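You operate a simulated robot arm through the tools that you are given. There is no shell and no other tool. Be economical: measure what you need, move in short steps, check, and stop when the job is done.

Carry out the task below with a simulated two-armed robot. There is one attempt and no reset: what you move stays moved.

TASK
Warm the oil named on the steam job card, at its heat, until the pot's lamp turns green.
Fine: cap off into the tray first; shut the pot lid. Set down upright: what you pick out. Where these are worked on the way, their far stop is far enough and under half their travel is too little: pot lid.

The check looks at the end state, three seconds after you hand in, the way a careful person would. Anything else that was tipped, shoved, dropped, spilled or broken makes it a failure. Lids that push on must go on centred and level and be pressed home; caps that screw on are set level and turned clockwise until they are tight.

THE ROBOT
Two 6-joint arms with two-finger parallel grippers on one trunk, on a base that drives. Base frame: it is fixed to the floor where the robot stands at the start and does not move with it; the origin is under the middle of the robot, x ahead of it, y to its left, z up. Lengths are in cm, angles in degrees, forces in N, time in s.
The left shoulder is at the start at [6, 18.7, 127.2], the right one opposite. With the tool pointing down near the work surface each hand reaches from about 10 to 58 cm from the robot's upright axis, wherever it stands, measured 20 degrees to its own side. Places, roughly: card [90, -110, 130]; heat dial [20, -60, 90]; heat panel [20, -60, 90]; inside of the warming pot [40, -60, 90]; pot [40, -60, 100]; pot lid [40, -60, 110]. Payload 1.57 kg a hand.
The tool frame of a hand sits at the grasp point between the pads (the TCP): z along the fingers, y along the line on which they close. The tips reach 3 cm beyond it. The gripper opens to 11 cm. The fingers are 2.4 cm wide and 1.2 cm thick; the gripper's body (4.8 by 11.2 cm) begins 7.8 cm behind the TCP.
Orientation is that of the tool frame in the base frame, as [roll, pitch, yaw] about the fixed x, y, z axes, in that order (R = Rz(yaw) Ry(pitch) Rx(roll)). With the fingers straight down and closing along the base's y, the tool's x points along the base's -x, its y along +y and its z along -z.

THE INTERFACE
- The arms move only by the tool jog_arm. It takes "left_deltas", "right_deltas" or both (then of equal length, played together; a hand with none holds still); each is a list of rows, each a list of 7 numbers: the shift along the tool's x, y, z in cm, then the turn, a rotation vector about the tool's x, y, z in degrees, then the finger opening in cm, from 0 to 11. In form: [[dx, dy, dz, wx, wy, wz, grip], ...]. A call has 1 to 10 rows; each row is the pose to reach, as a shift and turn from the pose commanded when the call began, along the tool's axes at that moment. Rows are played at 5 a second. More than 5 cm and 8.6 degrees between two rows, or a gripper value outside its range, and nothing of the call is played. Where a pose cannot be reached the arm comes as near as it can. A force on the tool above 40 N (or 10 N above the force at the start of the call, whichever is more), or a blocked arm, ends the call early, and 0.2 s more pass. Each finger travels about 15.3 cm/s and halts on what it meets, pressing with about 24 N; the grip force reading is that of the motor and also rises with nothing between the fingers. The clock runs only during rows and for 0.2 s after the last one: add rows that repeat a pose to give the fingers time. It gives the time, the measured TCP pose, the force on the tool (base axes), the opening and the grip force at its end, in the units of the frame above (readings bear some noise), with the torque about the TCP (base axes, N m) and any sound that the robot's microphone picked up, and new pictures: "pictures" is both (left out), scene, wrist or none (wrist: the cameras of the hands that moved).
- Cameras (640 x 400 px; columns grow to the right, rows downward): "scene" is now at [1.15, -2.88, 180.82]; the picture's right is [-0.36, -0.93, -0.00], its down [-0.74, 0.28, -0.61] and it looks along [0.57, -0.22, -0.79] (base axes); focal length 249 px, centre (320, 200). "left" rides on the left gripper at [7, -1.6, -14.1] in its tool frame; the picture's right is [0.23, 0.97, 0.00], its down [-0.86, 0.20, -0.48] and it looks along [-0.47, 0.11, 0.88] (tool axes); focal length 222 px, centre (320, 200). "right" rides on the right gripper at [7, 1.6, -14.1] in its tool frame; the picture's right is [-0.23, 0.97, 0.00], its down [-0.85, -0.20, -0.48] and it looks along [-0.47, -0.11, 0.88] (tool axes); focal length 222 px, centre (320, 200). There is no depth. A picture from a camera that has moved, and an enlarged one, comes with that camera's place and axes in the base frame and with its lens.
- raise_lower(by): slides the trunk up (or, below 0, down) by that many cm; the arms and the scene camera ride with it, the base frame stays. It gives what a move gives, with no picture.
- base_move(legs): drives the robot by 1 to 6 legs, each [ahead, left, turn to the left] in cm, cm and degrees, along the robot's own axes; the way and the turn of a leg run together, so that a leg with both is an arc; at most 150 cm and 180 degrees a leg. The arms and the cameras ride along, it lands a little off, and it stops where it bumps. It gives what a move gives, and a new picture of the scene camera.
- head_to(pan, tilt): turns the head with the scene camera to pan (to the left, within 86 degrees either way) and tilt (down, from -29 to 69), counted from straight ahead of the robot. It gives what a move gives, and a new picture of the scene camera.
- inspect(camera, box): a new picture of the part [left, top, right, bottom] of that camera's present view, enlarged. It takes no simulated time.
- job_done(): hands the job in; it is judged then, once.

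Go step by step. Nothing tells you exact positions but the pictures and the camera data: compare them with the known pose of the tool, close in by small moves and look again before you grip or let go. The budget is 120 turns and 260 pictures, counting those below and the enlarged ones. Unless the task says otherwise, let go and move clear before handing in, and close with one line.

The tools are called after "Request:" by a JSON object that holds its "op" and its "data". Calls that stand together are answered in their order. jog_arm: Moves the arms, as the interface text tells. Its arguments: {"type":"object","properties":{"left_deltas":{"type":"array","items":{"type":"array","items":{"type":"number"}}},"right_deltas":{"type":"array","items":{"type":"array","items":{"type":"number"}}},"pictures":{"type":"string","enum":["both","scene","wrist","none"]}},"required":[]} The other tools are called the same way: raise_lower (by) slides the trunk up or down; base_move (legs) drives the base; head_to (pan, tilt) turns the head that bears the scene camera; inspect (camera, box) takes an enlarged picture of a part of a camera's view; job_done () hands the job in.

At the start:

```text
time_s: 0.0
left_position: [40.25, -4.79, 138.69]
left_orientation: [180.0, 0.0, 180.0]
left_wrist_force: [0.7, -0.6, -0.6]
left_ft_torque: [-0.02, 0.01, -0.02]
left_opening: 11.01
left_grasp_force: 0.1
right_position: [28.48, -37.2, 133.0]
right_orientation: [-180.0, 0.1, -180.0]
right_wrist_force: [0.2, -0.3, -0.1]
right_ft_torque: [-0.01, -0.02, -0.03]
right_opening: 11.0
right_grasp_force: 0.0
trunk travel left (down, up): [-90.0, 9.0]
robot x, y, heading: [-0.26, -0.25, 0.1]
head pan, tilt: [-21.1, 52.2]
```

scene: 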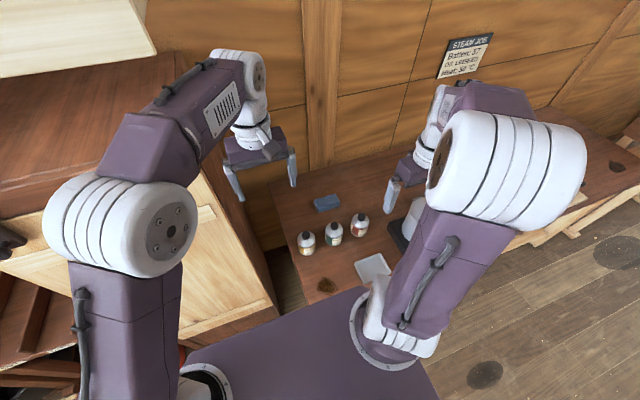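
right: 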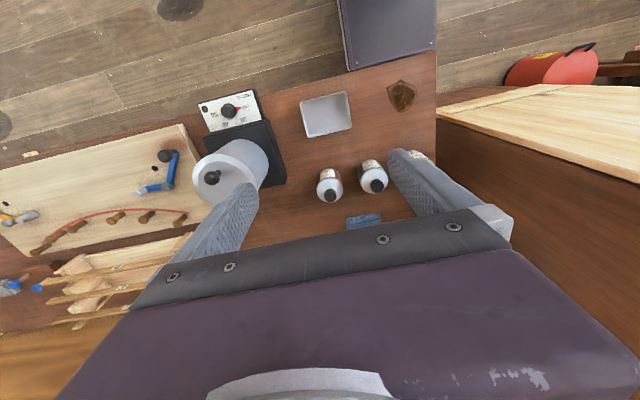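
left: 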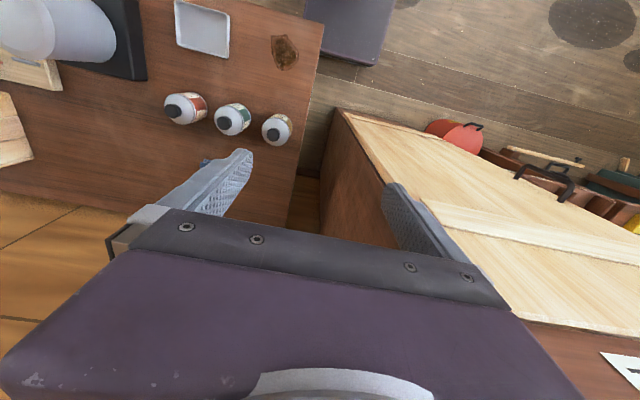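

I see three bottles, a tray, the warming pot with its panel, and the job card. First I read the card, the bottles and the panel enlarged.

Request:
{"op": "inspect", "data": {"camera": "scene", "box": [430, 30, 500, 80]}}

Request:
{"op": "inspect", "data": {"camera": "scene", "box": [280, 190, 420, 300]}}

Request:
{"op": "inspect", "data": {"camera": "right", "box": [180, 80, 400, 220]}}

Request:
{"op": "inspect", "data": {"camera": "left", "box": [150, 70, 310, 170]}}

```text
8.00 times, centred on (465, 55) of scene
camera zoom: at [1.15, -2.88, 180.82], right [-0.36, -0.93, 0.0], down [-0.74, 0.28, -0.61], along [0.57, -0.22, -0.79], focal length 1991 px, centre (-840, 1360)
```

zoom: 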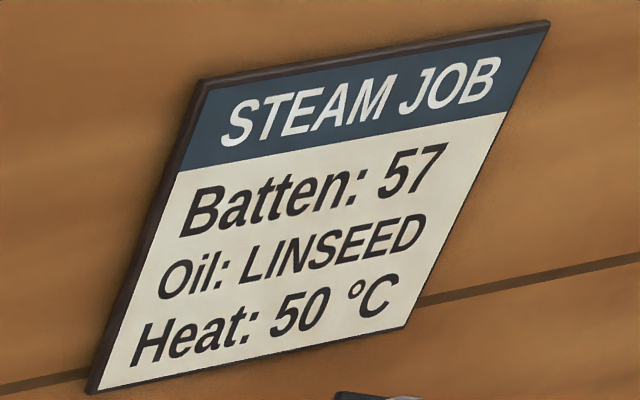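

```text
3.64 times, centred on (350, 245) of scene
camera zoom: at [1.15, -2.88, 180.82], right [-0.36, -0.93, 0.0], down [-0.74, 0.28, -0.61], along [0.57, -0.22, -0.79], focal length 905 px, centre (211, 36)
```

zoom: 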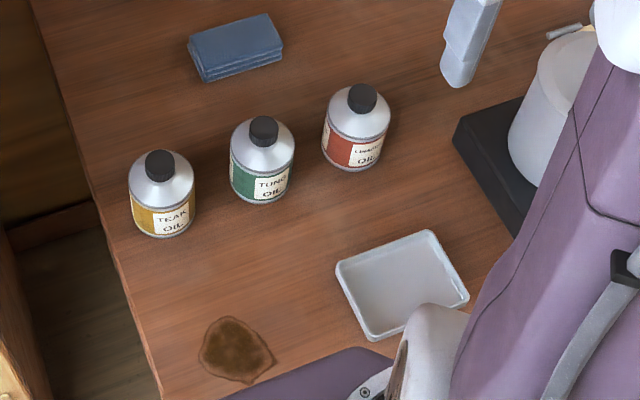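

```text
2.86 times, centred on (290, 150) of right
camera zoom: at [21.6, -35.54, 147.17], right [0.23, 0.97, 0.0], down [0.85, -0.2, 0.48], along [0.47, -0.11, -0.88], focal length 635 px, centre (406, 343)
```

zoom: 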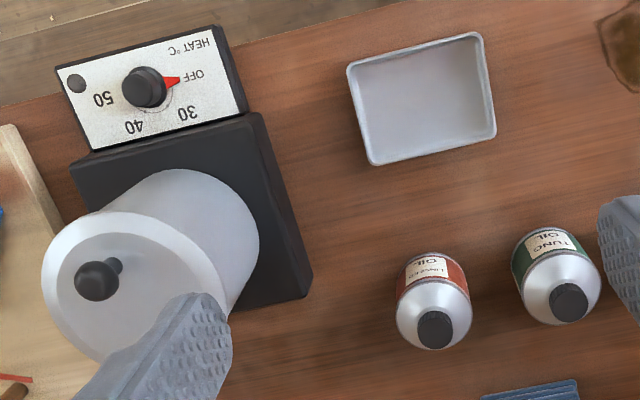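

```text
4.00 times, centred on (230, 120) of left
camera zoom: at [33.3, -6.41, 152.99], right [-0.23, 0.97, 0.0], down [0.86, 0.2, 0.48], along [0.47, 0.11, -0.88], focal length 888 px, centre (680, 520)
```

zoom: 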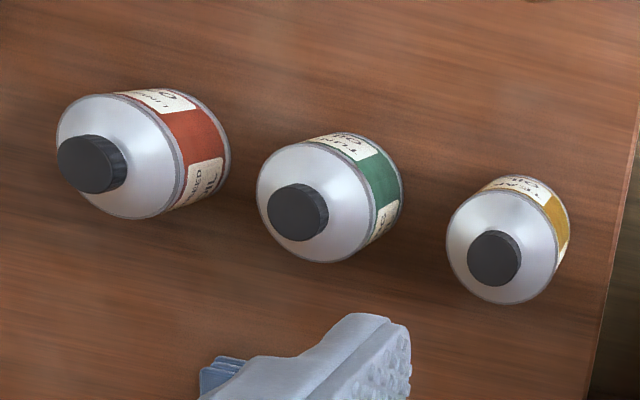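

The card says LINSEED at 50 °C. The red bottle stands near [48, -39] with its cap top at about z 96.5, and the tray is near [30, -36]. I'll tuck the left hand out to the left, then drive right to get in front of the work.

Request:
{"op": "base_move", "data": {"legs": [[0, -42, 0]]}}

Request:
{"op": "head_to", "data": {"pan": -15, "tilt": 55}}

```text
time_s: 2.6
left_position: [40.4, -46.48, 138.84]
left_orientation: [-180.0, 0.0, -179.8]
left_wrist_force: [-0.2, 0.5, -0.1]
left_ft_torque: [-0.04, 0.02, 0.0]
left_opening: 11.01
left_grasp_force: 0.0
right_position: [28.71, -79.05, 133.02]
right_orientation: [-179.9, -0.1, -179.7]
right_wrist_force: [0.0, -0.7, 0.3]
right_ft_torque: [-0.02, 0.0, 0.0]
right_opening: 11.01
right_grasp_force: 0.1
trunk travel left (down, up): [-90.0, 9.0]
robot x, y, heading: [0.11, -42.13, 0.2]
head pan, tilt: [-21.1, 52.2]
camera scene: at [1.22, -44.62, 180.83], right [-0.36, -0.93, 0.0], down [-0.74, 0.28, -0.61], along [0.57, -0.22, -0.79], focal length 249 px, centre (320, 200)
```

scene: 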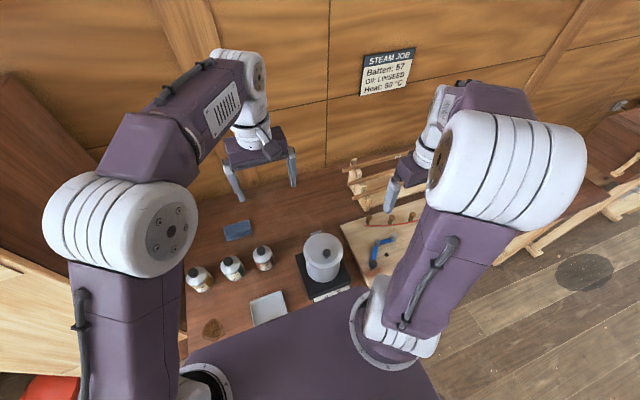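

```text
time_s: 3.3
left_position: [40.43, -46.58, 138.68]
left_orientation: [-180.0, -0.1, -179.8]
left_wrist_force: [-0.7, 0.3, -0.5]
left_ft_torque: [-0.02, 0.0, 0.0]
left_opening: 11.0
left_grasp_force: 0.1
right_position: [28.58, -79.02, 133.11]
right_orientation: [-180.0, 0.0, -179.7]
right_wrist_force: [-0.1, 0.2, 0.4]
right_ft_torque: [-0.04, -0.04, 0.03]
right_opening: 10.98
right_grasp_force: 0.2
trunk travel left (down, up): [-90.0, 9.0]
robot x, y, heading: [-0.23, -41.91, 0.1]
head pan, tilt: [-15.0, 55.0]
camera scene: at [1.2, -43.99, 180.47], right [-0.26, -0.97, 0.0], down [-0.79, 0.21, -0.57], along [0.55, -0.15, -0.82], focal length 249 px, centre (320, 200)
```

scene: 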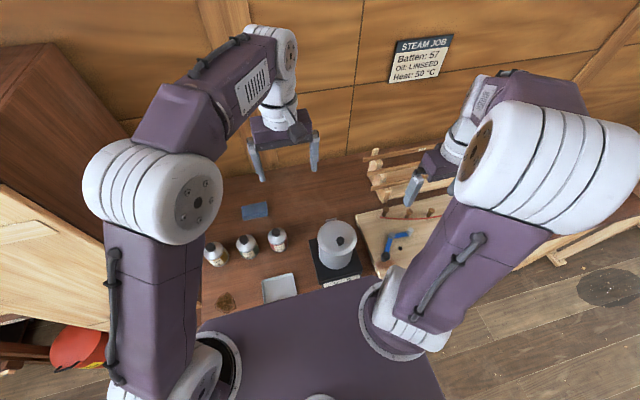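

Request:
{"op": "inspect", "data": {"camera": "scene", "box": [190, 190, 390, 315]}}

Request:
{"op": "inspect", "data": {"camera": "scene", "box": [300, 205, 380, 305]}}

Request:
{"op": "inspect", "data": {"camera": "left", "box": [0, 0, 640, 400]}}

```text
3.20 times, centred on (290, 252) of scene
camera zoom: at [1.2, -43.99, 180.47], right [-0.26, -0.97, 0.0], down [-0.79, 0.21, -0.57], along [0.55, -0.15, -0.82], focal length 797 px, centre (416, 32)
```

zoom: 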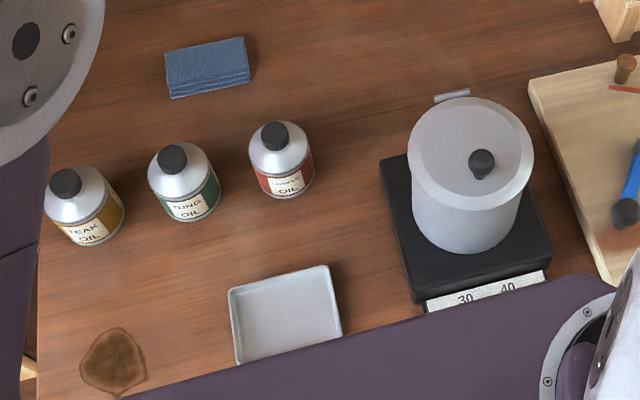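

```text
4.00 times, centred on (340, 255) of scene
camera zoom: at [1.2, -43.99, 180.47], right [-0.26, -0.97, 0.0], down [-0.79, 0.21, -0.57], along [0.55, -0.15, -0.82], focal length 996 px, centre (240, -20)
```

zoom: 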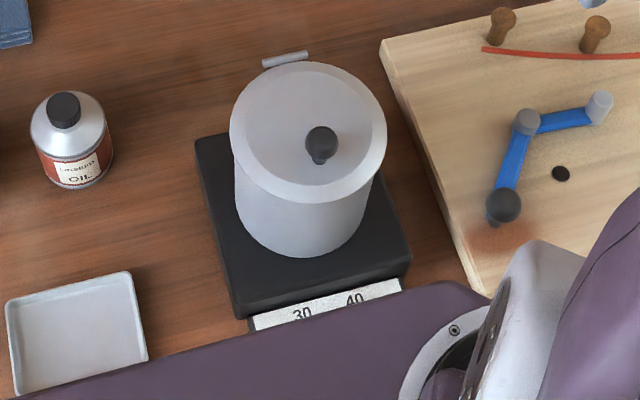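

```text
1.00 times, centred on (320, 200) of left
camera zoom: at [33.39, -48.22, 153.0], right [-0.23, 0.97, 0.0], down [0.85, 0.2, 0.48], along [0.47, 0.11, -0.88], focal length 222 px, centre (320, 200)
```

zoom: 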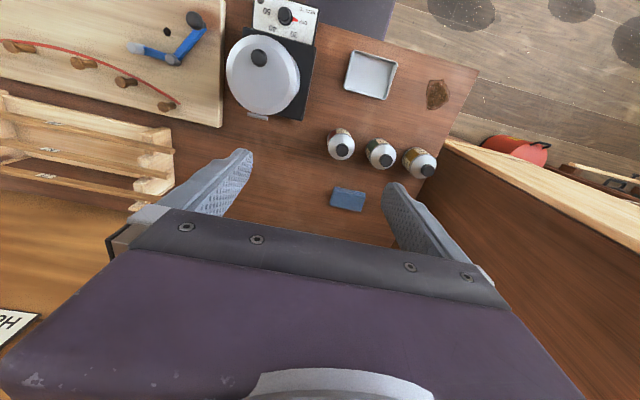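

The lid is hinged at its far side near [43, -59, 105], with the knob near [33, -59, 108]. I'll move the left hand out of the way and bring the right hand above the linseed bottle.

Request:
{"op": "jog_arm", "data": {"left_deltas": [[1, 3.1, 0, 0, 0, 0, 11], [2, 6.2, 0, 0, 0, 0, 11], [3, 9.3, 0, 0, 0, 0, 11], [4, 12.4, 0, 0, 0, 0, 11], [5, 15.5, 0, 0, 0, 0, 11], [6, 18.6, 0, 0, 0, 0, 11], [7, 21.7, 0, 0, 0, 0, 11], [8, 24.8, 0, 0, 0, 0, 11], [8, 27, 0, 0, 0, 0, 11]], "right_deltas": [[-2, 4.4, 0, 0, 0, 0, 11], [-4, 8.8, 0, 0, 0, 0, 11], [-6, 13.2, 0, 0, 0, 0, 11], [-8, 17.6, 0, 0, 0, 0, 11], [-10, 22, 0, 0, 0, 0, 11], [-12, 26.4, 0, 0, 0, 0, 11], [-14, 30.8, 0, 0, 0, 0, 11], [-16, 35.2, 0, 0, 0, 0, 11], [-18, 39.6, 0, 0, 0, 0, 11]], "pictures": "both"}}

```text
time_s: 5.3
left_position: [32.4, -19.45, 138.49]
left_orientation: [-179.9, 0.0, -179.6]
left_wrist_force: [0.8, -0.6, 1.1]
left_ft_torque: [-0.04, 0.03, 0.01]
left_opening: 11.02
left_grasp_force: 0.0
right_position: [46.36, -39.03, 132.81]
right_orientation: [-180.0, 0.0, -179.9]
right_wrist_force: [0.4, 0.1, -0.8]
right_ft_torque: [-0.03, 0.04, 0.02]
right_opening: 11.02
right_grasp_force: 0.1
trunk travel left (down, up): [-90.0, 9.0]
robot x, y, heading: [0.08, -42.0, 0.1]
head pan, tilt: [-15.0, 55.0]
camera scene: at [1.42, -43.74, 180.47], right [-0.26, -0.97, 0.0], down [-0.79, 0.21, -0.57], along [0.55, -0.15, -0.82], focal length 249 px, centre (320, 200)
camera right: at [39.52, -37.24, 146.99], right [0.22, 0.97, 0.0], down [0.86, -0.19, 0.48], along [0.46, -0.11, -0.88], focal length 222 px, centre (320, 200)
camera left: at [25.32, -21.06, 152.8], right [-0.23, 0.97, 0.0], down [0.85, 0.2, 0.48], along [0.46, 0.11, -0.88], focal length 222 px, centre (320, 200)
```

scene: 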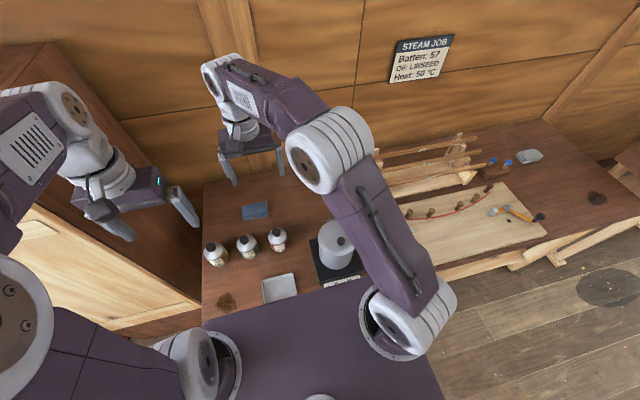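
right: 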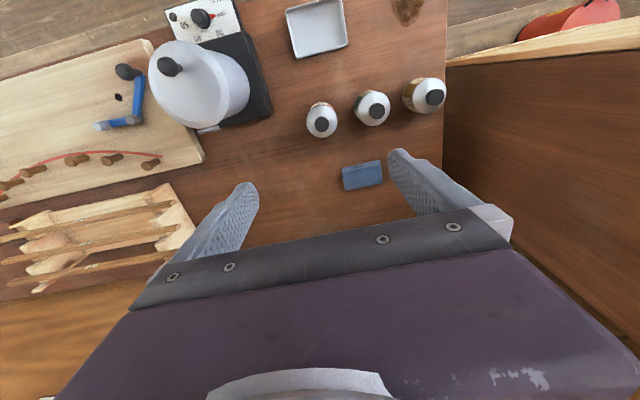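
left: 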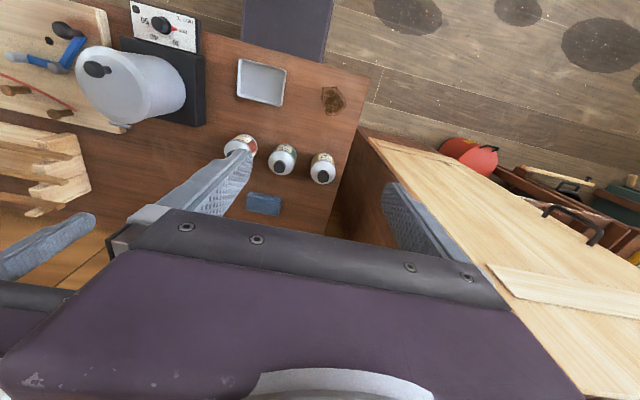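

The cap sits at about [47.7, -38.9]. I'll lower the right hand above it with the fingers narrowed.

Request:
{"op": "jog_arm", "data": {"right_deltas": [[-0.5, 0.1, 5, 0, 0, 0, 9], [-1.3, 0.1, 9.8, 0, 0, 0, 7], [-1.3, 0.1, 14.6, 0, 0, 0, 6], [-1.3, 0.1, 19.4, 0, 0, 0, 6], [-1.3, 0.1, 24.2, 0, 0, 0, 6], [-1.3, 0.1, 27.8, 0, 0, 0, 6], [-1.3, 0.1, 27.8, 0, 0, 0, 6]], "pictures": "both"}}

```text
refused: row 1 steps farther than a row can; nothing moved
```

Request:
{"op": "jog_arm", "data": {"right_deltas": [[-0.5, 0.1, 4.8, 0, 0, 0, 9], [-1.3, 0.1, 9.6, 0, 0, 0, 7], [-1.3, 0.1, 14.4, 0, 0, 0, 6], [-1.3, 0.1, 19.2, 0, 0, 0, 6], [-1.3, 0.1, 24, 0, 0, 0, 6], [-1.3, 0.1, 27.8, 0, 0, 0, 6], [-1.3, 0.1, 27.8, 0, 0, 0, 6]], "pictures": "both"}}

```text
time_s: 6.9
left_position: [31.98, -19.76, 138.73]
left_orientation: [180.0, 0.0, -179.8]
left_wrist_force: [-0.9, -0.1, 0.4]
left_ft_torque: [0.03, -0.03, 0.0]
left_opening: 11.0
left_grasp_force: 0.1
right_position: [47.7, -39.2, 105.27]
right_orientation: [-179.9, 0.1, -179.7]
right_wrist_force: [-0.8, -1.1, 0.7]
right_ft_torque: [-0.01, 0.0, 0.03]
right_opening: 6.02
right_grasp_force: 0.0
trunk travel left (down, up): [-90.0, 9.0]
robot x, y, heading: [0.17, -42.24, 0.3]
head pan, tilt: [-15.0, 55.0]
camera scene: at [1.12, -44.11, 180.47], right [-0.26, -0.97, 0.0], down [-0.79, 0.21, -0.57], along [0.56, -0.15, -0.82], focal length 249 px, centre (320, 200)
camera right: at [40.78, -37.69, 119.49], right [0.22, 0.97, 0.0], down [0.86, -0.2, 0.48], along [0.47, -0.11, -0.88], focal length 222 px, centre (320, 200)
```

scene: 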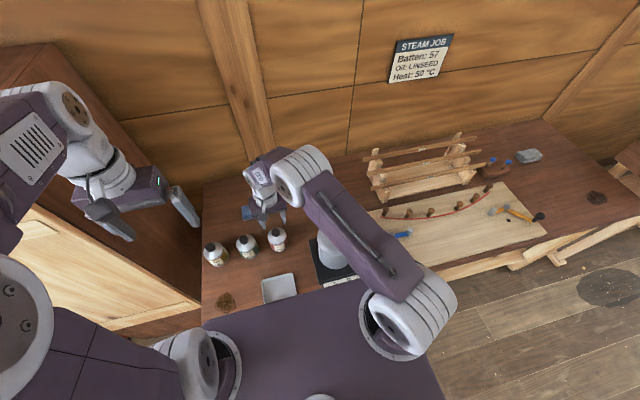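
right: 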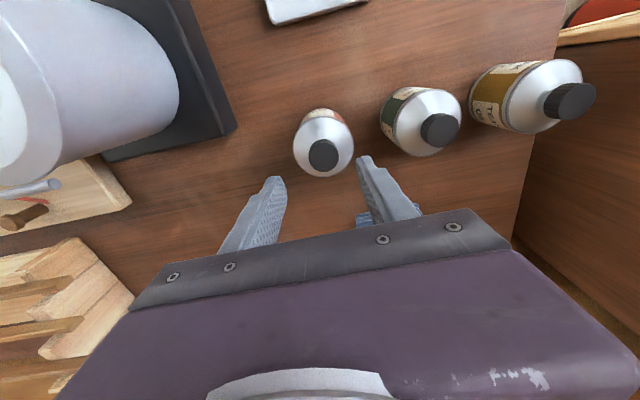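

Aligned with the cap. I descend so the fingertips straddle it, then close.

Request:
{"op": "jog_arm", "data": {"right_deltas": [[0, 0.2, 4, 0, 0, 0, 6], [0, 0.2, 8, 0, 0, 0, 6], [0, 0.2, 8, 0, 0, 0, 6], [0, 0.2, 8, 0, 0, 0, 4], [0, 0.2, 8, 0, 0, 0, 2.5], [0, 0.2, 8, 0, 0, 0, 2.5]], "pictures": "wrist"}}

Request:
{"op": "inspect", "data": {"camera": "scene", "box": [190, 190, 350, 290]}}

```text
time_s: 8.3
left_position: [31.9, -19.78, 138.76]
left_orientation: [180.0, 0.2, -179.7]
left_wrist_force: [0.0, 0.4, -0.8]
left_ft_torque: [0.0, -0.01, 0.02]
left_opening: 11.0
left_grasp_force: 0.0
right_position: [47.76, -39.4, 97.42]
right_orientation: [179.9, 0.3, -179.7]
right_wrist_force: [3.2, 0.3, 23.1]
right_ft_torque: [0.0, -0.13, -0.03]
right_opening: 4.58
right_grasp_force: 11.2
trunk travel left (down, up): [-90.0, 9.0]
robot x, y, heading: [0.06, -42.24, 0.2]
head pan, tilt: [-15.0, 55.0]
camera right: at [40.87, -37.78, 111.5], right [0.22, 0.97, 0.0], down [0.85, -0.2, 0.48], along [0.47, -0.1, -0.88], focal length 222 px, centre (320, 200)
```

right: 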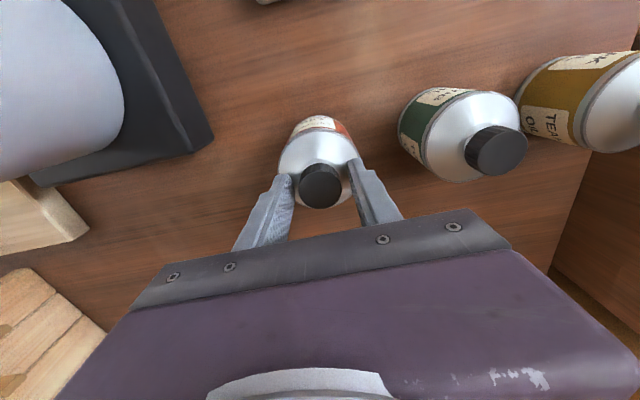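

```text
4.00 times, centred on (270, 240) of scene
camera zoom: at [0.93, -44.11, 180.49], right [-0.26, -0.97, 0.0], down [-0.79, 0.21, -0.57], along [0.56, -0.15, -0.82], focal length 996 px, centre (520, 40)
```

zoom: 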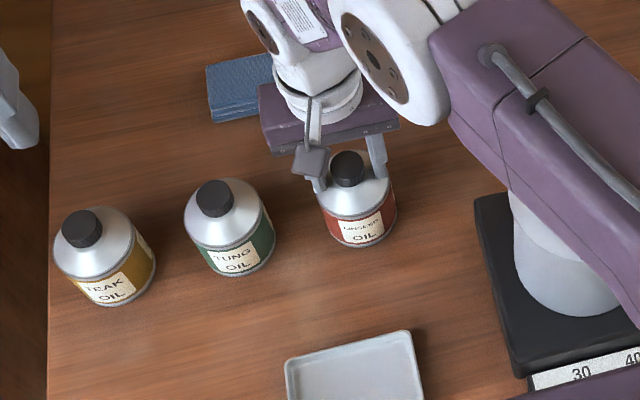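

The tips met the shoulder of the bottle, below the cap, so I open and rise a little.

Request:
{"op": "jog_arm", "data": {"right_deltas": [[0, 0, 0, 0, 0, 0, 5.5], [0, 0, 0, 0, 0, 0, 5.5], [0, 0, -1.2, 0, 0, 0, 5.5], [0, 0, -1.2, 0, 0, 0, 5.5]], "pictures": "none"}}

Request:
{"op": "inspect", "data": {"camera": "right", "box": [220, 90, 420, 230]}}

Request:
{"op": "inspect", "data": {"camera": "scene", "box": [250, 215, 310, 260]}}

```text
time_s: 9.3
left_position: [32.17, -19.77, 138.63]
left_orientation: [-180.0, 0.0, -179.8]
left_wrist_force: [0.0, 0.7, 0.4]
left_ft_torque: [-0.02, 0.01, 0.0]
left_opening: 10.98
left_grasp_force: 0.0
right_position: [47.77, -39.32, 98.48]
right_orientation: [179.9, 0.0, -179.7]
right_wrist_force: [0.6, -1.0, -0.5]
right_ft_torque: [0.03, 0.02, 0.0]
right_opening: 5.52
right_grasp_force: 0.0
trunk travel left (down, up): [-90.0, 9.0]
robot x, y, heading: [0.07, -41.99, 0.2]
head pan, tilt: [-15.0, 55.0]
```

```text
2.86 times, centred on (320, 160) of right
camera zoom: at [40.83, -37.67, 112.59], right [0.22, 0.97, 0.0], down [0.86, -0.2, 0.48], along [0.47, -0.11, -0.88], focal length 635 px, centre (320, 314)
```

zoom: 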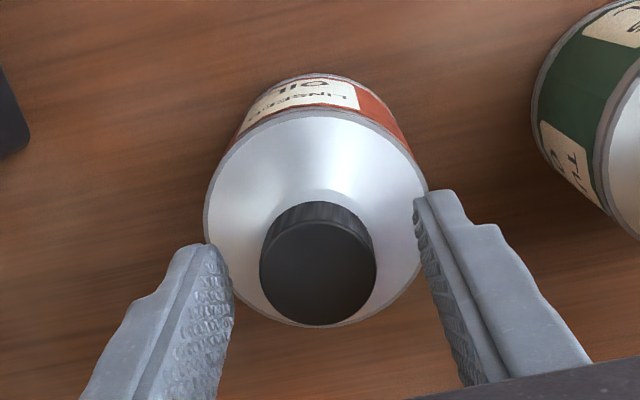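

```text
8.89 times, centred on (280, 238) of scene
camera zoom: at [1.16, -44.05, 180.46], right [-0.26, -0.97, 0.0], down [-0.79, 0.21, -0.57], along [0.55, -0.15, -0.82], focal length 2213 px, centre (676, -133)
```

zoom: 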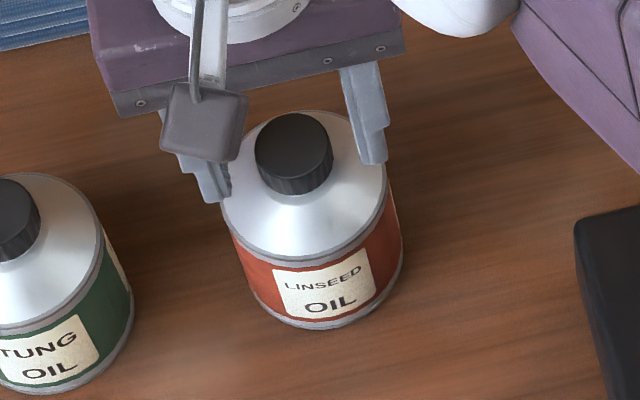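

Cap top is about 1.5 cm below the TCP, so the tips now flank the cap. I close here.

Request:
{"op": "jog_arm", "data": {"right_deltas": [[0, 0, 0, 0, 0, 0, 4], [0, 0, 0, 0, 0, 0, 2.5], [0, 0, 0, 0, 0, 0, 2.2], [0, 0, 0, 0, 0, 0, 2.2]], "pictures": "none"}}

Request:
{"op": "inspect", "data": {"camera": "right", "box": [220, 90, 420, 230]}}

```text
time_s: 10.3
left_position: [32.27, -19.76, 138.67]
left_orientation: [180.0, 0.1, -179.7]
left_wrist_force: [0.4, 0.0, -0.8]
left_ft_torque: [0.01, 0.01, -0.02]
left_opening: 10.99
left_grasp_force: 0.1
right_position: [47.74, -39.33, 98.48]
right_orientation: [179.9, 0.0, -179.8]
right_wrist_force: [0.5, -1.9, 0.3]
right_ft_torque: [-0.02, -0.03, 0.01]
right_opening: 3.34
right_grasp_force: 24.0
trunk travel left (down, up): [-90.0, 9.0]
robot x, y, heading: [-0.22, -41.92, 0.2]
head pan, tilt: [-15.0, 55.0]
```

```text
2.86 times, centred on (320, 160) of right
camera zoom: at [40.88, -37.71, 112.59], right [0.22, 0.97, 0.0], down [0.86, -0.2, 0.48], along [0.47, -0.11, -0.88], focal length 635 px, centre (320, 314)
```

zoom: 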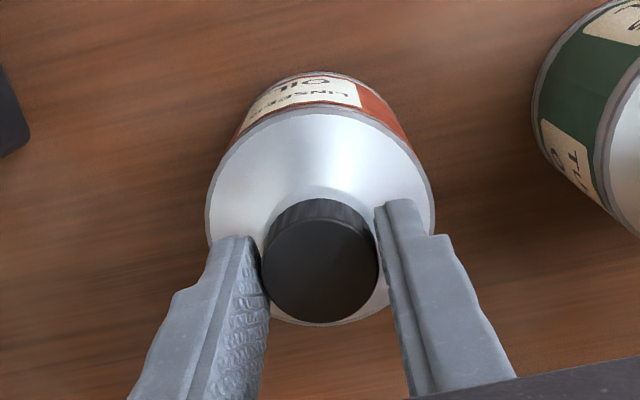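

The cap is held (3.34 cm). I test a counter-clockwise turn to see whether it unscrews without a second hand.

Request:
{"op": "jog_arm", "data": {"right_deltas": [[0, 0, 0, 0, 0, -8, 2.2], [0, 0, 0, 0, 0, -16, 2.2], [0, 0, 0, 0, 0, -24, 2.2], [0, 0, 0, 0, 0, -32, 2.2], [0, 0, 0, 0, 0, -40, 2.2], [0, 0, 0, 0, 0, -40, 2.2]], "pictures": "none"}}

Request:
{"op": "inspect", "data": {"camera": "scene", "box": [250, 215, 310, 260]}}

```text
time_s: 11.7
left_position: [32.23, -19.78, 138.59]
left_orientation: [180.0, -0.1, -179.8]
left_wrist_force: [-0.5, 0.1, 0.1]
left_ft_torque: [0.0, 0.0, -0.03]
left_opening: 10.99
left_grasp_force: 0.1
right_position: [47.84, -39.17, 98.41]
right_orientation: [-180.0, 0.1, -139.6]
right_wrist_force: [-0.1, 1.6, 0.0]
right_ft_torque: [0.0, 0.01, 0.02]
right_opening: 3.34
right_grasp_force: 24.0
trunk travel left (down, up): [-90.0, 9.0]
robot x, y, heading: [-0.05, -42.09, 0.3]
head pan, tilt: [-15.0, 55.0]
```

```text
8.89 times, centred on (280, 238) of scene
camera zoom: at [1.2, -44.05, 180.47], right [-0.26, -0.97, 0.0], down [-0.79, 0.21, -0.57], along [0.55, -0.15, -0.82], focal length 2213 px, centre (676, -133)
```

zoom: 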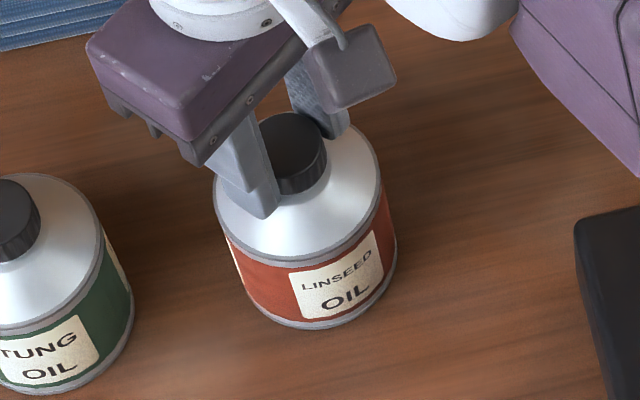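

The bottle turned only partly with the cap. I keep turning.

Request:
{"op": "jog_arm", "data": {"right_deltas": [[0, 0, 0, 0, 0, -8, 2.2], [0, 0, 0, 0, 0, -16, 2.2], [0, 0, 0, 0, 0, -24, 2.2], [0, 0, 0, 0, 0, -32, 2.2], [0, 0, 0, 0, 0, -40, 2.2], [0, 0, 0, 0, 0, -48, 2.2], [0, 0, 0, 0, 0, -48, 2.2]], "pictures": "none"}}

Request:
{"op": "inspect", "data": {"camera": "scene", "box": [250, 215, 310, 260]}}

Request:
{"op": "inspect", "data": {"camera": "right", "box": [220, 90, 420, 230]}}

```text
time_s: 13.3
left_position: [32.18, -19.83, 138.75]
left_orientation: [180.0, 0.0, -179.8]
left_wrist_force: [-1.6, 0.0, -0.7]
left_ft_torque: [-0.01, 0.04, 0.03]
left_opening: 11.0
left_grasp_force: 0.1
right_position: [47.8, -39.19, 98.49]
right_orientation: [-179.9, 0.0, -91.7]
right_wrist_force: [0.2, 0.1, 1.7]
right_ft_torque: [0.03, 0.01, -0.02]
right_opening: 3.35
right_grasp_force: 24.3
trunk travel left (down, up): [-90.0, 9.0]
robot x, y, heading: [-0.04, -41.45, -0.1]
head pan, tilt: [-15.0, 55.0]
```

```text
8.89 times, centred on (280, 238) of scene
camera zoom: at [1.19, -44.07, 180.47], right [-0.26, -0.97, 0.0], down [-0.79, 0.21, -0.57], along [0.55, -0.15, -0.82], focal length 2213 px, centre (676, -133)
```

zoom: 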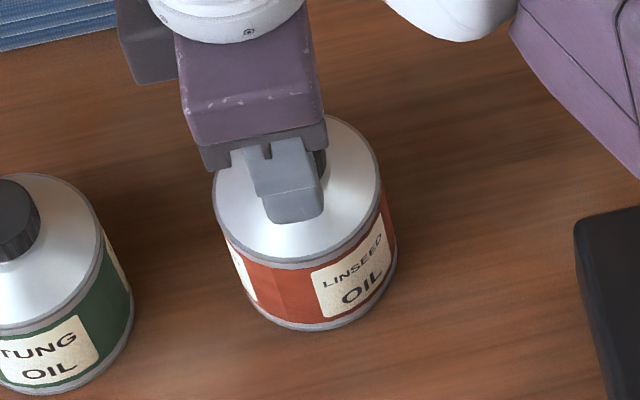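

```text
2.86 times, centred on (320, 160) of right
camera zoom: at [46.06, -46.01, 112.6], right [-0.97, 0.25, 0.0], down [0.22, 0.85, 0.48], along [0.12, 0.46, -0.88], focal length 635 px, centre (320, 314)
```

zoom: 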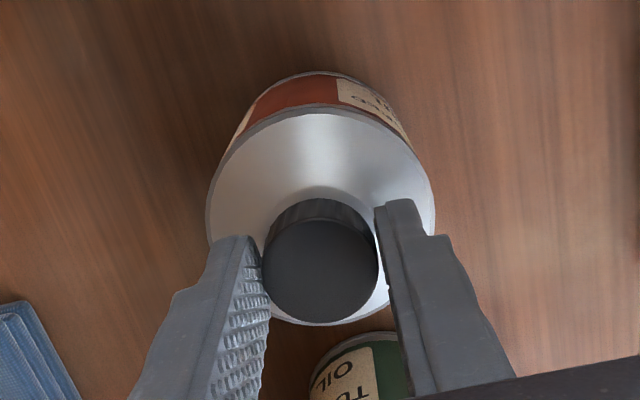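

It seems to unscrew with some bottle creep. I open, wind back and take another bite.

Request:
{"op": "jog_arm", "data": {"right_deltas": [[0, 0, 0, 0, 0, 0, 5], [0, 0, 0, 0, 0, 8.5, 5], [0, 0, 0, 0, 0, 17, 5], [0, 0, 0, 0, 0, 25.5, 5], [0, 0, 0, 0, 0, 34, 5], [0, 0, 0, 0, 0, 42.5, 5], [0, 0, 0, 0, 0, 51, 5], [0, 0, 0, 0, 0, 59.5, 5], [0, 0, 0, 0, 0, 68, 5], [0, 0, 0, 0, 0, 76.5, 5]], "pictures": "none"}}

Request:
{"op": "jog_arm", "data": {"right_deltas": [[0, 0, 0, 0, 0, 8.5, 5], [0, 0, 0, 0, 0, 17, 5], [0, 0, 0, 0, 0, 25.5, 5], [0, 0, 0, 0, 0, 34, 5], [0, 0, 0, 0, 0, 42.5, 5], [0, 0, 0, 0, 0, 51, 5], [0, 0, 0, 0, 0, 59.5, 5], [0, 0, 0, 0, 0, 59.5, 2.2], [0, 0, 0, 0, 0, 59.5, 2.2], [0, 0, 0, 0, 0, 59.5, 2.2]], "pictures": "wrist"}}

```text
time_s: 15.5
left_position: [32.09, -19.82, 138.59]
left_orientation: [179.9, 0.0, -179.8]
left_wrist_force: [-0.4, 0.4, -0.6]
left_ft_torque: [0.0, 0.01, 0.02]
left_opening: 10.99
left_grasp_force: 0.1
right_position: [47.87, -39.14, 98.48]
right_orientation: [179.9, 0.1, -168.4]
right_wrist_force: [0.1, 0.1, -0.9]
right_ft_torque: [0.03, -0.01, 0.03]
right_opening: 5.0
right_grasp_force: 0.0
trunk travel left (down, up): [-90.0, 9.0]
robot x, y, heading: [-0.07, -41.77, 0.2]
head pan, tilt: [-15.0, 55.0]
```

```text
time_s: 17.7
left_position: [32.14, -19.72, 138.62]
left_orientation: [179.9, 0.0, -179.7]
left_wrist_force: [-0.3, -0.2, 0.6]
left_ft_torque: [0.0, -0.02, 0.01]
left_opening: 11.0
left_grasp_force: 0.1
right_position: [47.75, -39.12, 98.38]
right_orientation: [180.0, 0.0, 132.2]
right_wrist_force: [1.6, 0.7, 0.3]
right_ft_torque: [0.01, -0.02, -0.02]
right_opening: 3.3
right_grasp_force: 23.9
trunk travel left (down, up): [-90.0, 9.0]
robot x, y, heading: [0.08, -41.93, 0.1]
head pan, tilt: [-15.0, 55.0]
camera right: at [44.41, -32.88, 112.53], right [0.87, 0.49, 0.0], down [0.43, -0.77, 0.48], along [0.23, -0.42, -0.88], focal length 222 px, centre (320, 200)
```

right: 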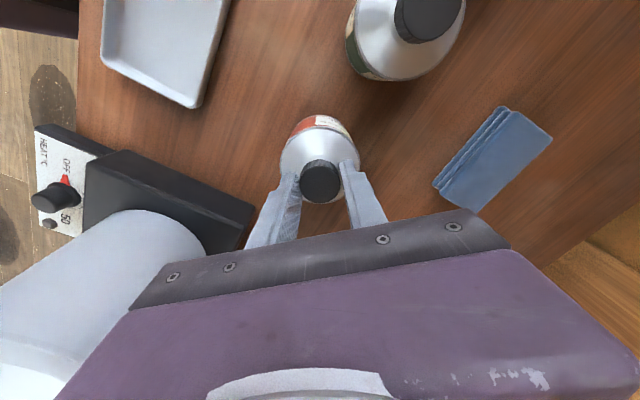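

Request:
{"op": "jog_arm", "data": {"right_deltas": [[0, 0, 0, 0, 0, -8.5, 2.2], [0, 0, 0, 0, 0, -17, 2.2], [0, 0, 0, 0, 0, -25.5, 2.2], [0, 0, 0, 0, 0, -34, 2.2], [0, 0, 0, 0, 0, -42.5, 2.2], [0, 0, 0, 0, 0, -51, 2.2], [0, 0, 0, 0, 0, -59.5, 2.2], [0, 0, 0, 0, 0, -68, 2.2], [0, 0, 0, 0, 0, -76.5, 2.2], [0, 0, 0, 0, 0, -85, 2.2]], "pictures": "none"}}

Request:
{"op": "jog_arm", "data": {"right_deltas": [[0, 0, 0, 0, 0, -8.5, 2.2], [0, 0, 0, 0, 0, -17, 2.2], [0, 0, 0, 0, 0, -25.5, 2.2], [0, 0, 0, 0, 0, -34, 2.2], [0, 0, 0, 0, 0, -42.5, 2.2], [0, 0, 0, 0, 0, -51, 2.2], [0, 0, 0, 0, 0, -51, 2.2]], "pictures": "none"}}

Request:
{"op": "inspect", "data": {"camera": "scene", "box": [250, 215, 310, 260]}}

Request:
{"op": "inspect", "data": {"camera": "right", "box": [220, 90, 420, 230]}}

```text
time_s: 19.9
left_position: [32.24, -19.87, 138.67]
left_orientation: [-180.0, -0.1, -179.8]
left_wrist_force: [-0.6, -0.1, -0.2]
left_ft_torque: [-0.01, -0.02, -0.01]
left_opening: 11.0
left_grasp_force: 0.1
right_position: [47.71, -39.02, 98.45]
right_orientation: [-180.0, 0.0, -142.6]
right_wrist_force: [-0.1, 0.3, -1.8]
right_ft_torque: [0.02, 0.05, 0.0]
right_opening: 3.33
right_grasp_force: 24.0
trunk travel left (down, up): [-90.0, 9.0]
robot x, y, heading: [0.02, -42.06, 0.3]
head pan, tilt: [-15.0, 55.0]
```

```text
time_s: 21.5
left_position: [32.18, -19.76, 138.66]
left_orientation: [-179.9, -0.1, -179.8]
left_wrist_force: [-0.2, 0.2, -0.3]
left_ft_torque: [0.05, 0.01, 0.02]
left_opening: 11.01
left_grasp_force: 0.0
right_position: [47.77, -39.02, 98.59]
right_orientation: [-179.9, 0.0, -91.6]
right_wrist_force: [0.4, 0.9, 0.2]
right_ft_torque: [0.0, -0.03, -0.03]
right_opening: 3.33
right_grasp_force: 24.1
trunk travel left (down, up): [-90.0, 9.0]
robot x, y, heading: [0.35, -42.0, 0.0]
head pan, tilt: [-15.0, 55.0]
```

```text
8.89 times, centred on (280, 238) of scene
camera zoom: at [1.23, -44.08, 180.47], right [-0.26, -0.97, 0.0], down [-0.79, 0.21, -0.57], along [0.55, -0.15, -0.82], focal length 2213 px, centre (676, -133)
```

zoom: 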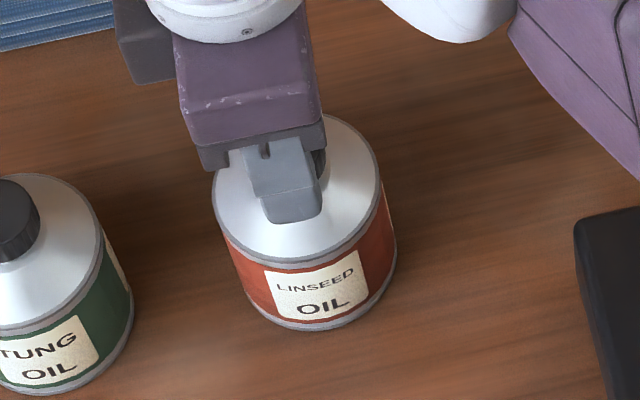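

```text
2.86 times, centred on (320, 160) of right
camera zoom: at [46.09, -45.95, 112.62], right [-0.97, 0.25, 0.0], down [0.22, 0.85, 0.48], along [0.12, 0.46, -0.88], focal length 635 px, centre (320, 314)
```

zoom: 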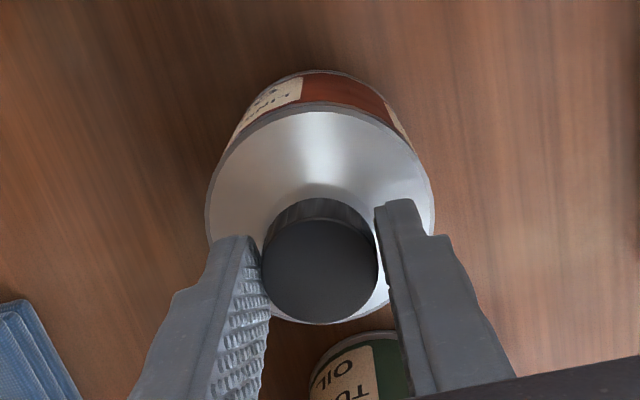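

The bottle partly creeps, but the cap does turn on it. I lift slightly to test whether the cap is free.

Request:
{"op": "jog_arm", "data": {"right_deltas": [[0, 0, -0.4, 0, 0, 0, 2.2], [0, 0, -0.8, 0, 0, 0, 2.2], [0, 0, -0.8, 0, 0, 0, 2.2]], "pictures": "none"}}

Request:
{"op": "inspect", "data": {"camera": "scene", "box": [250, 215, 310, 260]}}

Request:
{"op": "inspect", "data": {"camera": "right", "box": [220, 90, 420, 230]}}

```text
time_s: 22.3
left_position: [32.23, -19.73, 138.73]
left_orientation: [-180.0, 0.0, -179.8]
left_wrist_force: [0.2, 0.2, 0.2]
left_ft_torque: [-0.04, 0.0, 0.03]
left_opening: 10.99
left_grasp_force: 0.0
right_position: [47.92, -39.06, 99.23]
right_orientation: [180.0, 0.0, -91.7]
right_wrist_force: [0.4, -0.2, -5.1]
right_ft_torque: [-0.02, -0.05, -0.04]
right_opening: 3.33
right_grasp_force: 23.6
trunk travel left (down, up): [-90.0, 9.0]
robot x, y, heading: [-0.06, -41.92, 0.1]
head pan, tilt: [-15.0, 55.0]
```

```text
8.89 times, centred on (280, 238) of scene
camera zoom: at [1.27, -44.07, 180.46], right [-0.26, -0.97, 0.0], down [-0.79, 0.21, -0.57], along [0.55, -0.15, -0.82], focal length 2213 px, centre (676, -133)
```

zoom: 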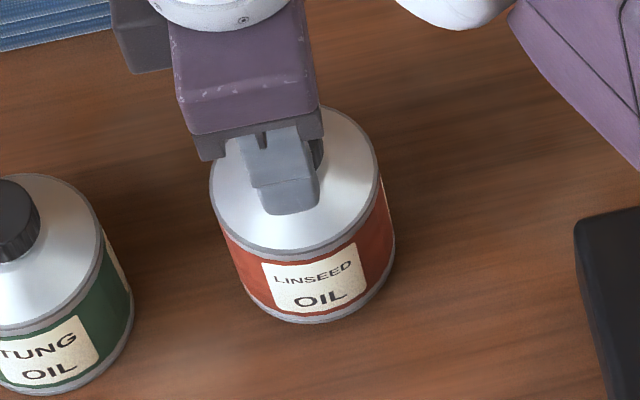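

```text
2.86 times, centred on (320, 160) of right
camera zoom: at [46.15, -45.94, 113.35], right [-0.97, 0.26, 0.0], down [0.23, 0.85, 0.48], along [0.12, 0.46, -0.88], focal length 635 px, centre (320, 314)
```

zoom: 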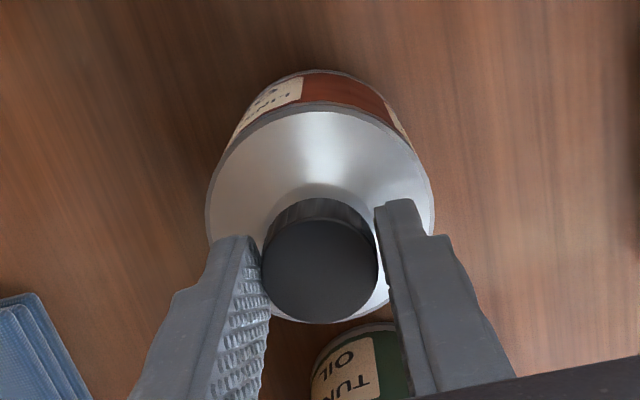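

The bottle lifts with the cap still threaded, so I'll use the second hand. I raise the bottle by its cap while yawing the left hand toward it.

Request:
{"op": "jog_arm", "data": {"right_deltas": [[0, 0, -2.5, 0, 0, 0, 2.2], [0, 0, -5, 0, 0, 0, 2.2], [0, 0, -7.5, 0, 0, 0, 2.2], [0, 0, -10, 0, 0, 0, 2.2], [0, 0, -12.5, 0, 0, 0, 2.2], [0, 0, -15, 0, 0, 0, 2.2], [0, 0, -15, 0, 0, 0, 2.2]], "left_deltas": [[0, 0, 0, 0, 0, 7.5, 11], [0, 0, 0, 0, 0, 15, 11], [0, 0, 0, 0, 0, 22.5, 11], [0, 0, 0, 0, 0, 30, 11], [0, 0, 0, 0, 0, 37.5, 11], [0, 0, 0, 0, 0, 45, 11], [0, 0, 0, 0, 0, 45, 11]], "pictures": "scene"}}

```text
time_s: 23.9
left_position: [32.27, -19.63, 138.74]
left_orientation: [-180.0, 0.0, 135.0]
left_wrist_force: [0.1, -0.2, -0.7]
left_ft_torque: [0.0, 0.0, -0.02]
left_opening: 11.0
left_grasp_force: 0.1
right_position: [47.8, -39.35, 114.16]
right_orientation: [180.0, 0.0, -91.7]
right_wrist_force: [-0.3, -0.5, -3.3]
right_ft_torque: [-0.01, 0.0, 0.02]
right_opening: 3.33
right_grasp_force: 23.7
trunk travel left (down, up): [-90.0, 9.0]
robot x, y, heading: [-0.11, -42.01, 0.2]
head pan, tilt: [-15.0, 55.0]
camera scene: at [1.29, -44.08, 180.46], right [-0.26, -0.97, 0.0], down [-0.79, 0.21, -0.57], along [0.55, -0.15, -0.82], focal length 249 px, centre (320, 200)
```

scene: 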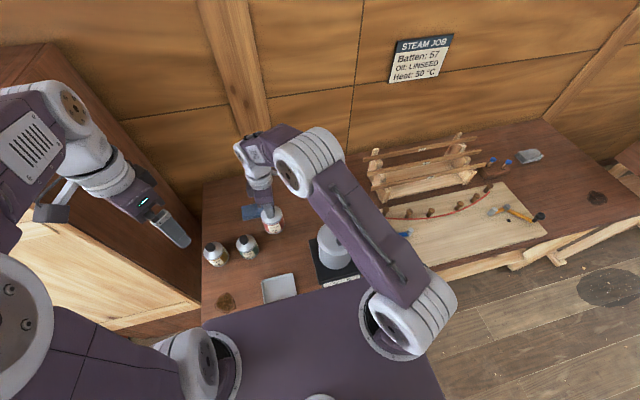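

Request:
{"op": "jog_arm", "data": {"left_deltas": [[-1.42, -0.26, 1.87, 0, -8.5, 0, 11], [-2.84, -0.52, 3.74, 0, -17, 0, 11], [-4.26, -0.78, 5.61, 0, -25.5, 0, 11], [-5.68, -1.04, 7.48, 0, -34, 0, 11], [-7.1, -1.3, 9.35, 0, -42.5, 0, 11], [-8.52, -1.56, 11.2, 0, -51, 0, 11], [-9.94, -1.82, 13.1, 0, -59.5, 0, 11], [-11.4, -2.1, 15, 0, -68, 0, 11], [-12.8, -2.3, 16.9, 0, -76.5, 0, 11], [-14.2, -2.6, 18.7, 0, -85, 0, 11]], "pictures": "both"}}

```text
time_s: 26.1
left_position: [42.64, -29.98, 134.02]
left_orientation: [-170.2, 84.1, 144.8]
left_wrist_force: [-0.3, 0.3, -0.7]
left_ft_torque: [-0.02, 0.0, -0.01]
left_opening: 10.99
left_grasp_force: 0.1
left hand out of reach, approached as far as the arm can: row 6, 7, 8, 9, 10
right_position: [48.07, -39.35, 114.06]
right_orientation: [-179.9, 0.0, -91.7]
right_wrist_force: [0.8, 0.1, -2.8]
right_ft_torque: [0.01, -0.02, 0.01]
right_opening: 3.33
right_grasp_force: 24.6
trunk travel left (down, up): [-90.0, 9.0]
robot x, y, heading: [0.2, -42.16, 0.1]
head pan, tilt: [-15.0, 55.0]
camera scene: at [1.4, -44.08, 180.46], right [-0.26, -0.97, 0.0], down [-0.79, 0.21, -0.57], along [0.55, -0.15, -0.82], focal length 249 px, centre (320, 200)
camera left: at [30.86, -20.65, 128.78], right [0.67, 0.7, -0.24], down [-0.12, 0.43, 0.9], along [0.73, -0.57, 0.37], focal length 222 px, centre (320, 200)
```

scene: 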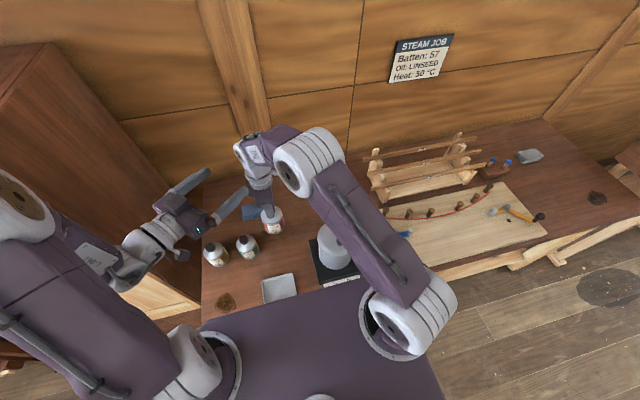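
left: 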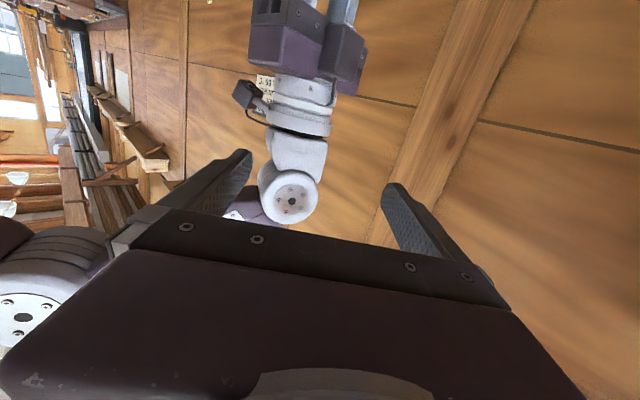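

The left hand can't go horizontal that low. The first bites did show the cap turning relative to the bottle, so I retract the left hand, set the bottle down again and keep unscrewing.

Request:
{"op": "jog_arm", "data": {"left_deltas": [[0, 0, -4, 0, 0, 0, 11], [0, 0, -7, 0, 8, 0, 11], [0, 0, -9, 0, 16, 0, 11], [0, 0, -9, 0, 24, 0, 11], [0, 0, -9, 0, 32, 0, 11], [0, 0, -9, 0, 40, 0, 11]], "right_deltas": [[0, 0, 3, 0, 0, 0, 2.2], [0, 0, 6, 0, 0, 0, 2.2], [0, 0, 9, 0, 0, 0, 2.2], [0, 0, 12, 0, 0, 0, 2.2], [0, 0, 14.5, 0, 0, 0, 2.2], [0, 0, 15.6, 0, 0, 0, 2.2]], "pictures": "scene"}}

Request:
{"op": "inspect", "data": {"camera": "scene", "box": [250, 215, 310, 260]}}

```text
time_s: 27.5
left_position: [36.56, -24.01, 135.36]
left_orientation: [180.0, 44.8, 135.3]
left_wrist_force: [0.1, 0.6, -0.3]
left_ft_torque: [-0.02, -0.05, 0.0]
left_opening: 11.01
left_grasp_force: 0.1
left hand out of reach, approached as far as the arm can: row 1, 2
right_position: [47.77, -39.32, 98.58]
right_orientation: [-179.9, 0.0, -91.7]
right_wrist_force: [-0.4, 0.3, -3.5]
right_ft_torque: [0.02, 0.0, 0.01]
right_opening: 3.35
right_grasp_force: 23.5
trunk travel left (down, up): [-90.0, 9.0]
robot x, y, heading: [0.26, -41.79, 0.2]
head pan, tilt: [-15.0, 55.0]
camera scene: at [1.23, -44.23, 180.47], right [-0.26, -0.97, 0.0], down [-0.79, 0.21, -0.57], along [0.55, -0.15, -0.82], focal length 249 px, centre (320, 200)
```

scene: 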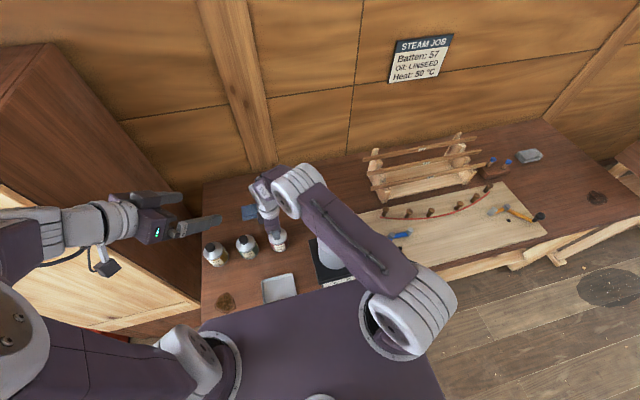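

```text
8.89 times, centred on (280, 238) of scene
camera zoom: at [1.23, -44.23, 180.47], right [-0.26, -0.97, 0.0], down [-0.79, 0.21, -0.57], along [0.55, -0.15, -0.82], focal length 2213 px, centre (676, -133)
```

zoom: 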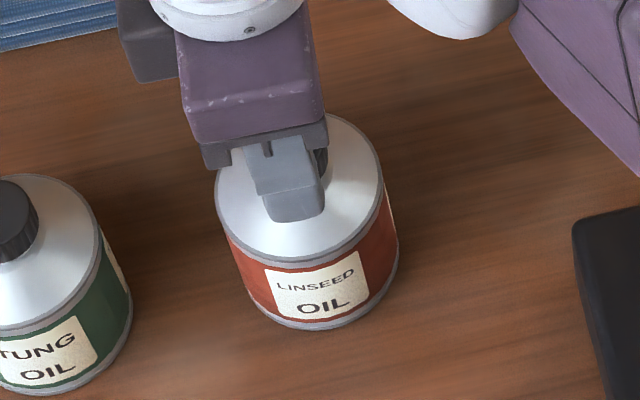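

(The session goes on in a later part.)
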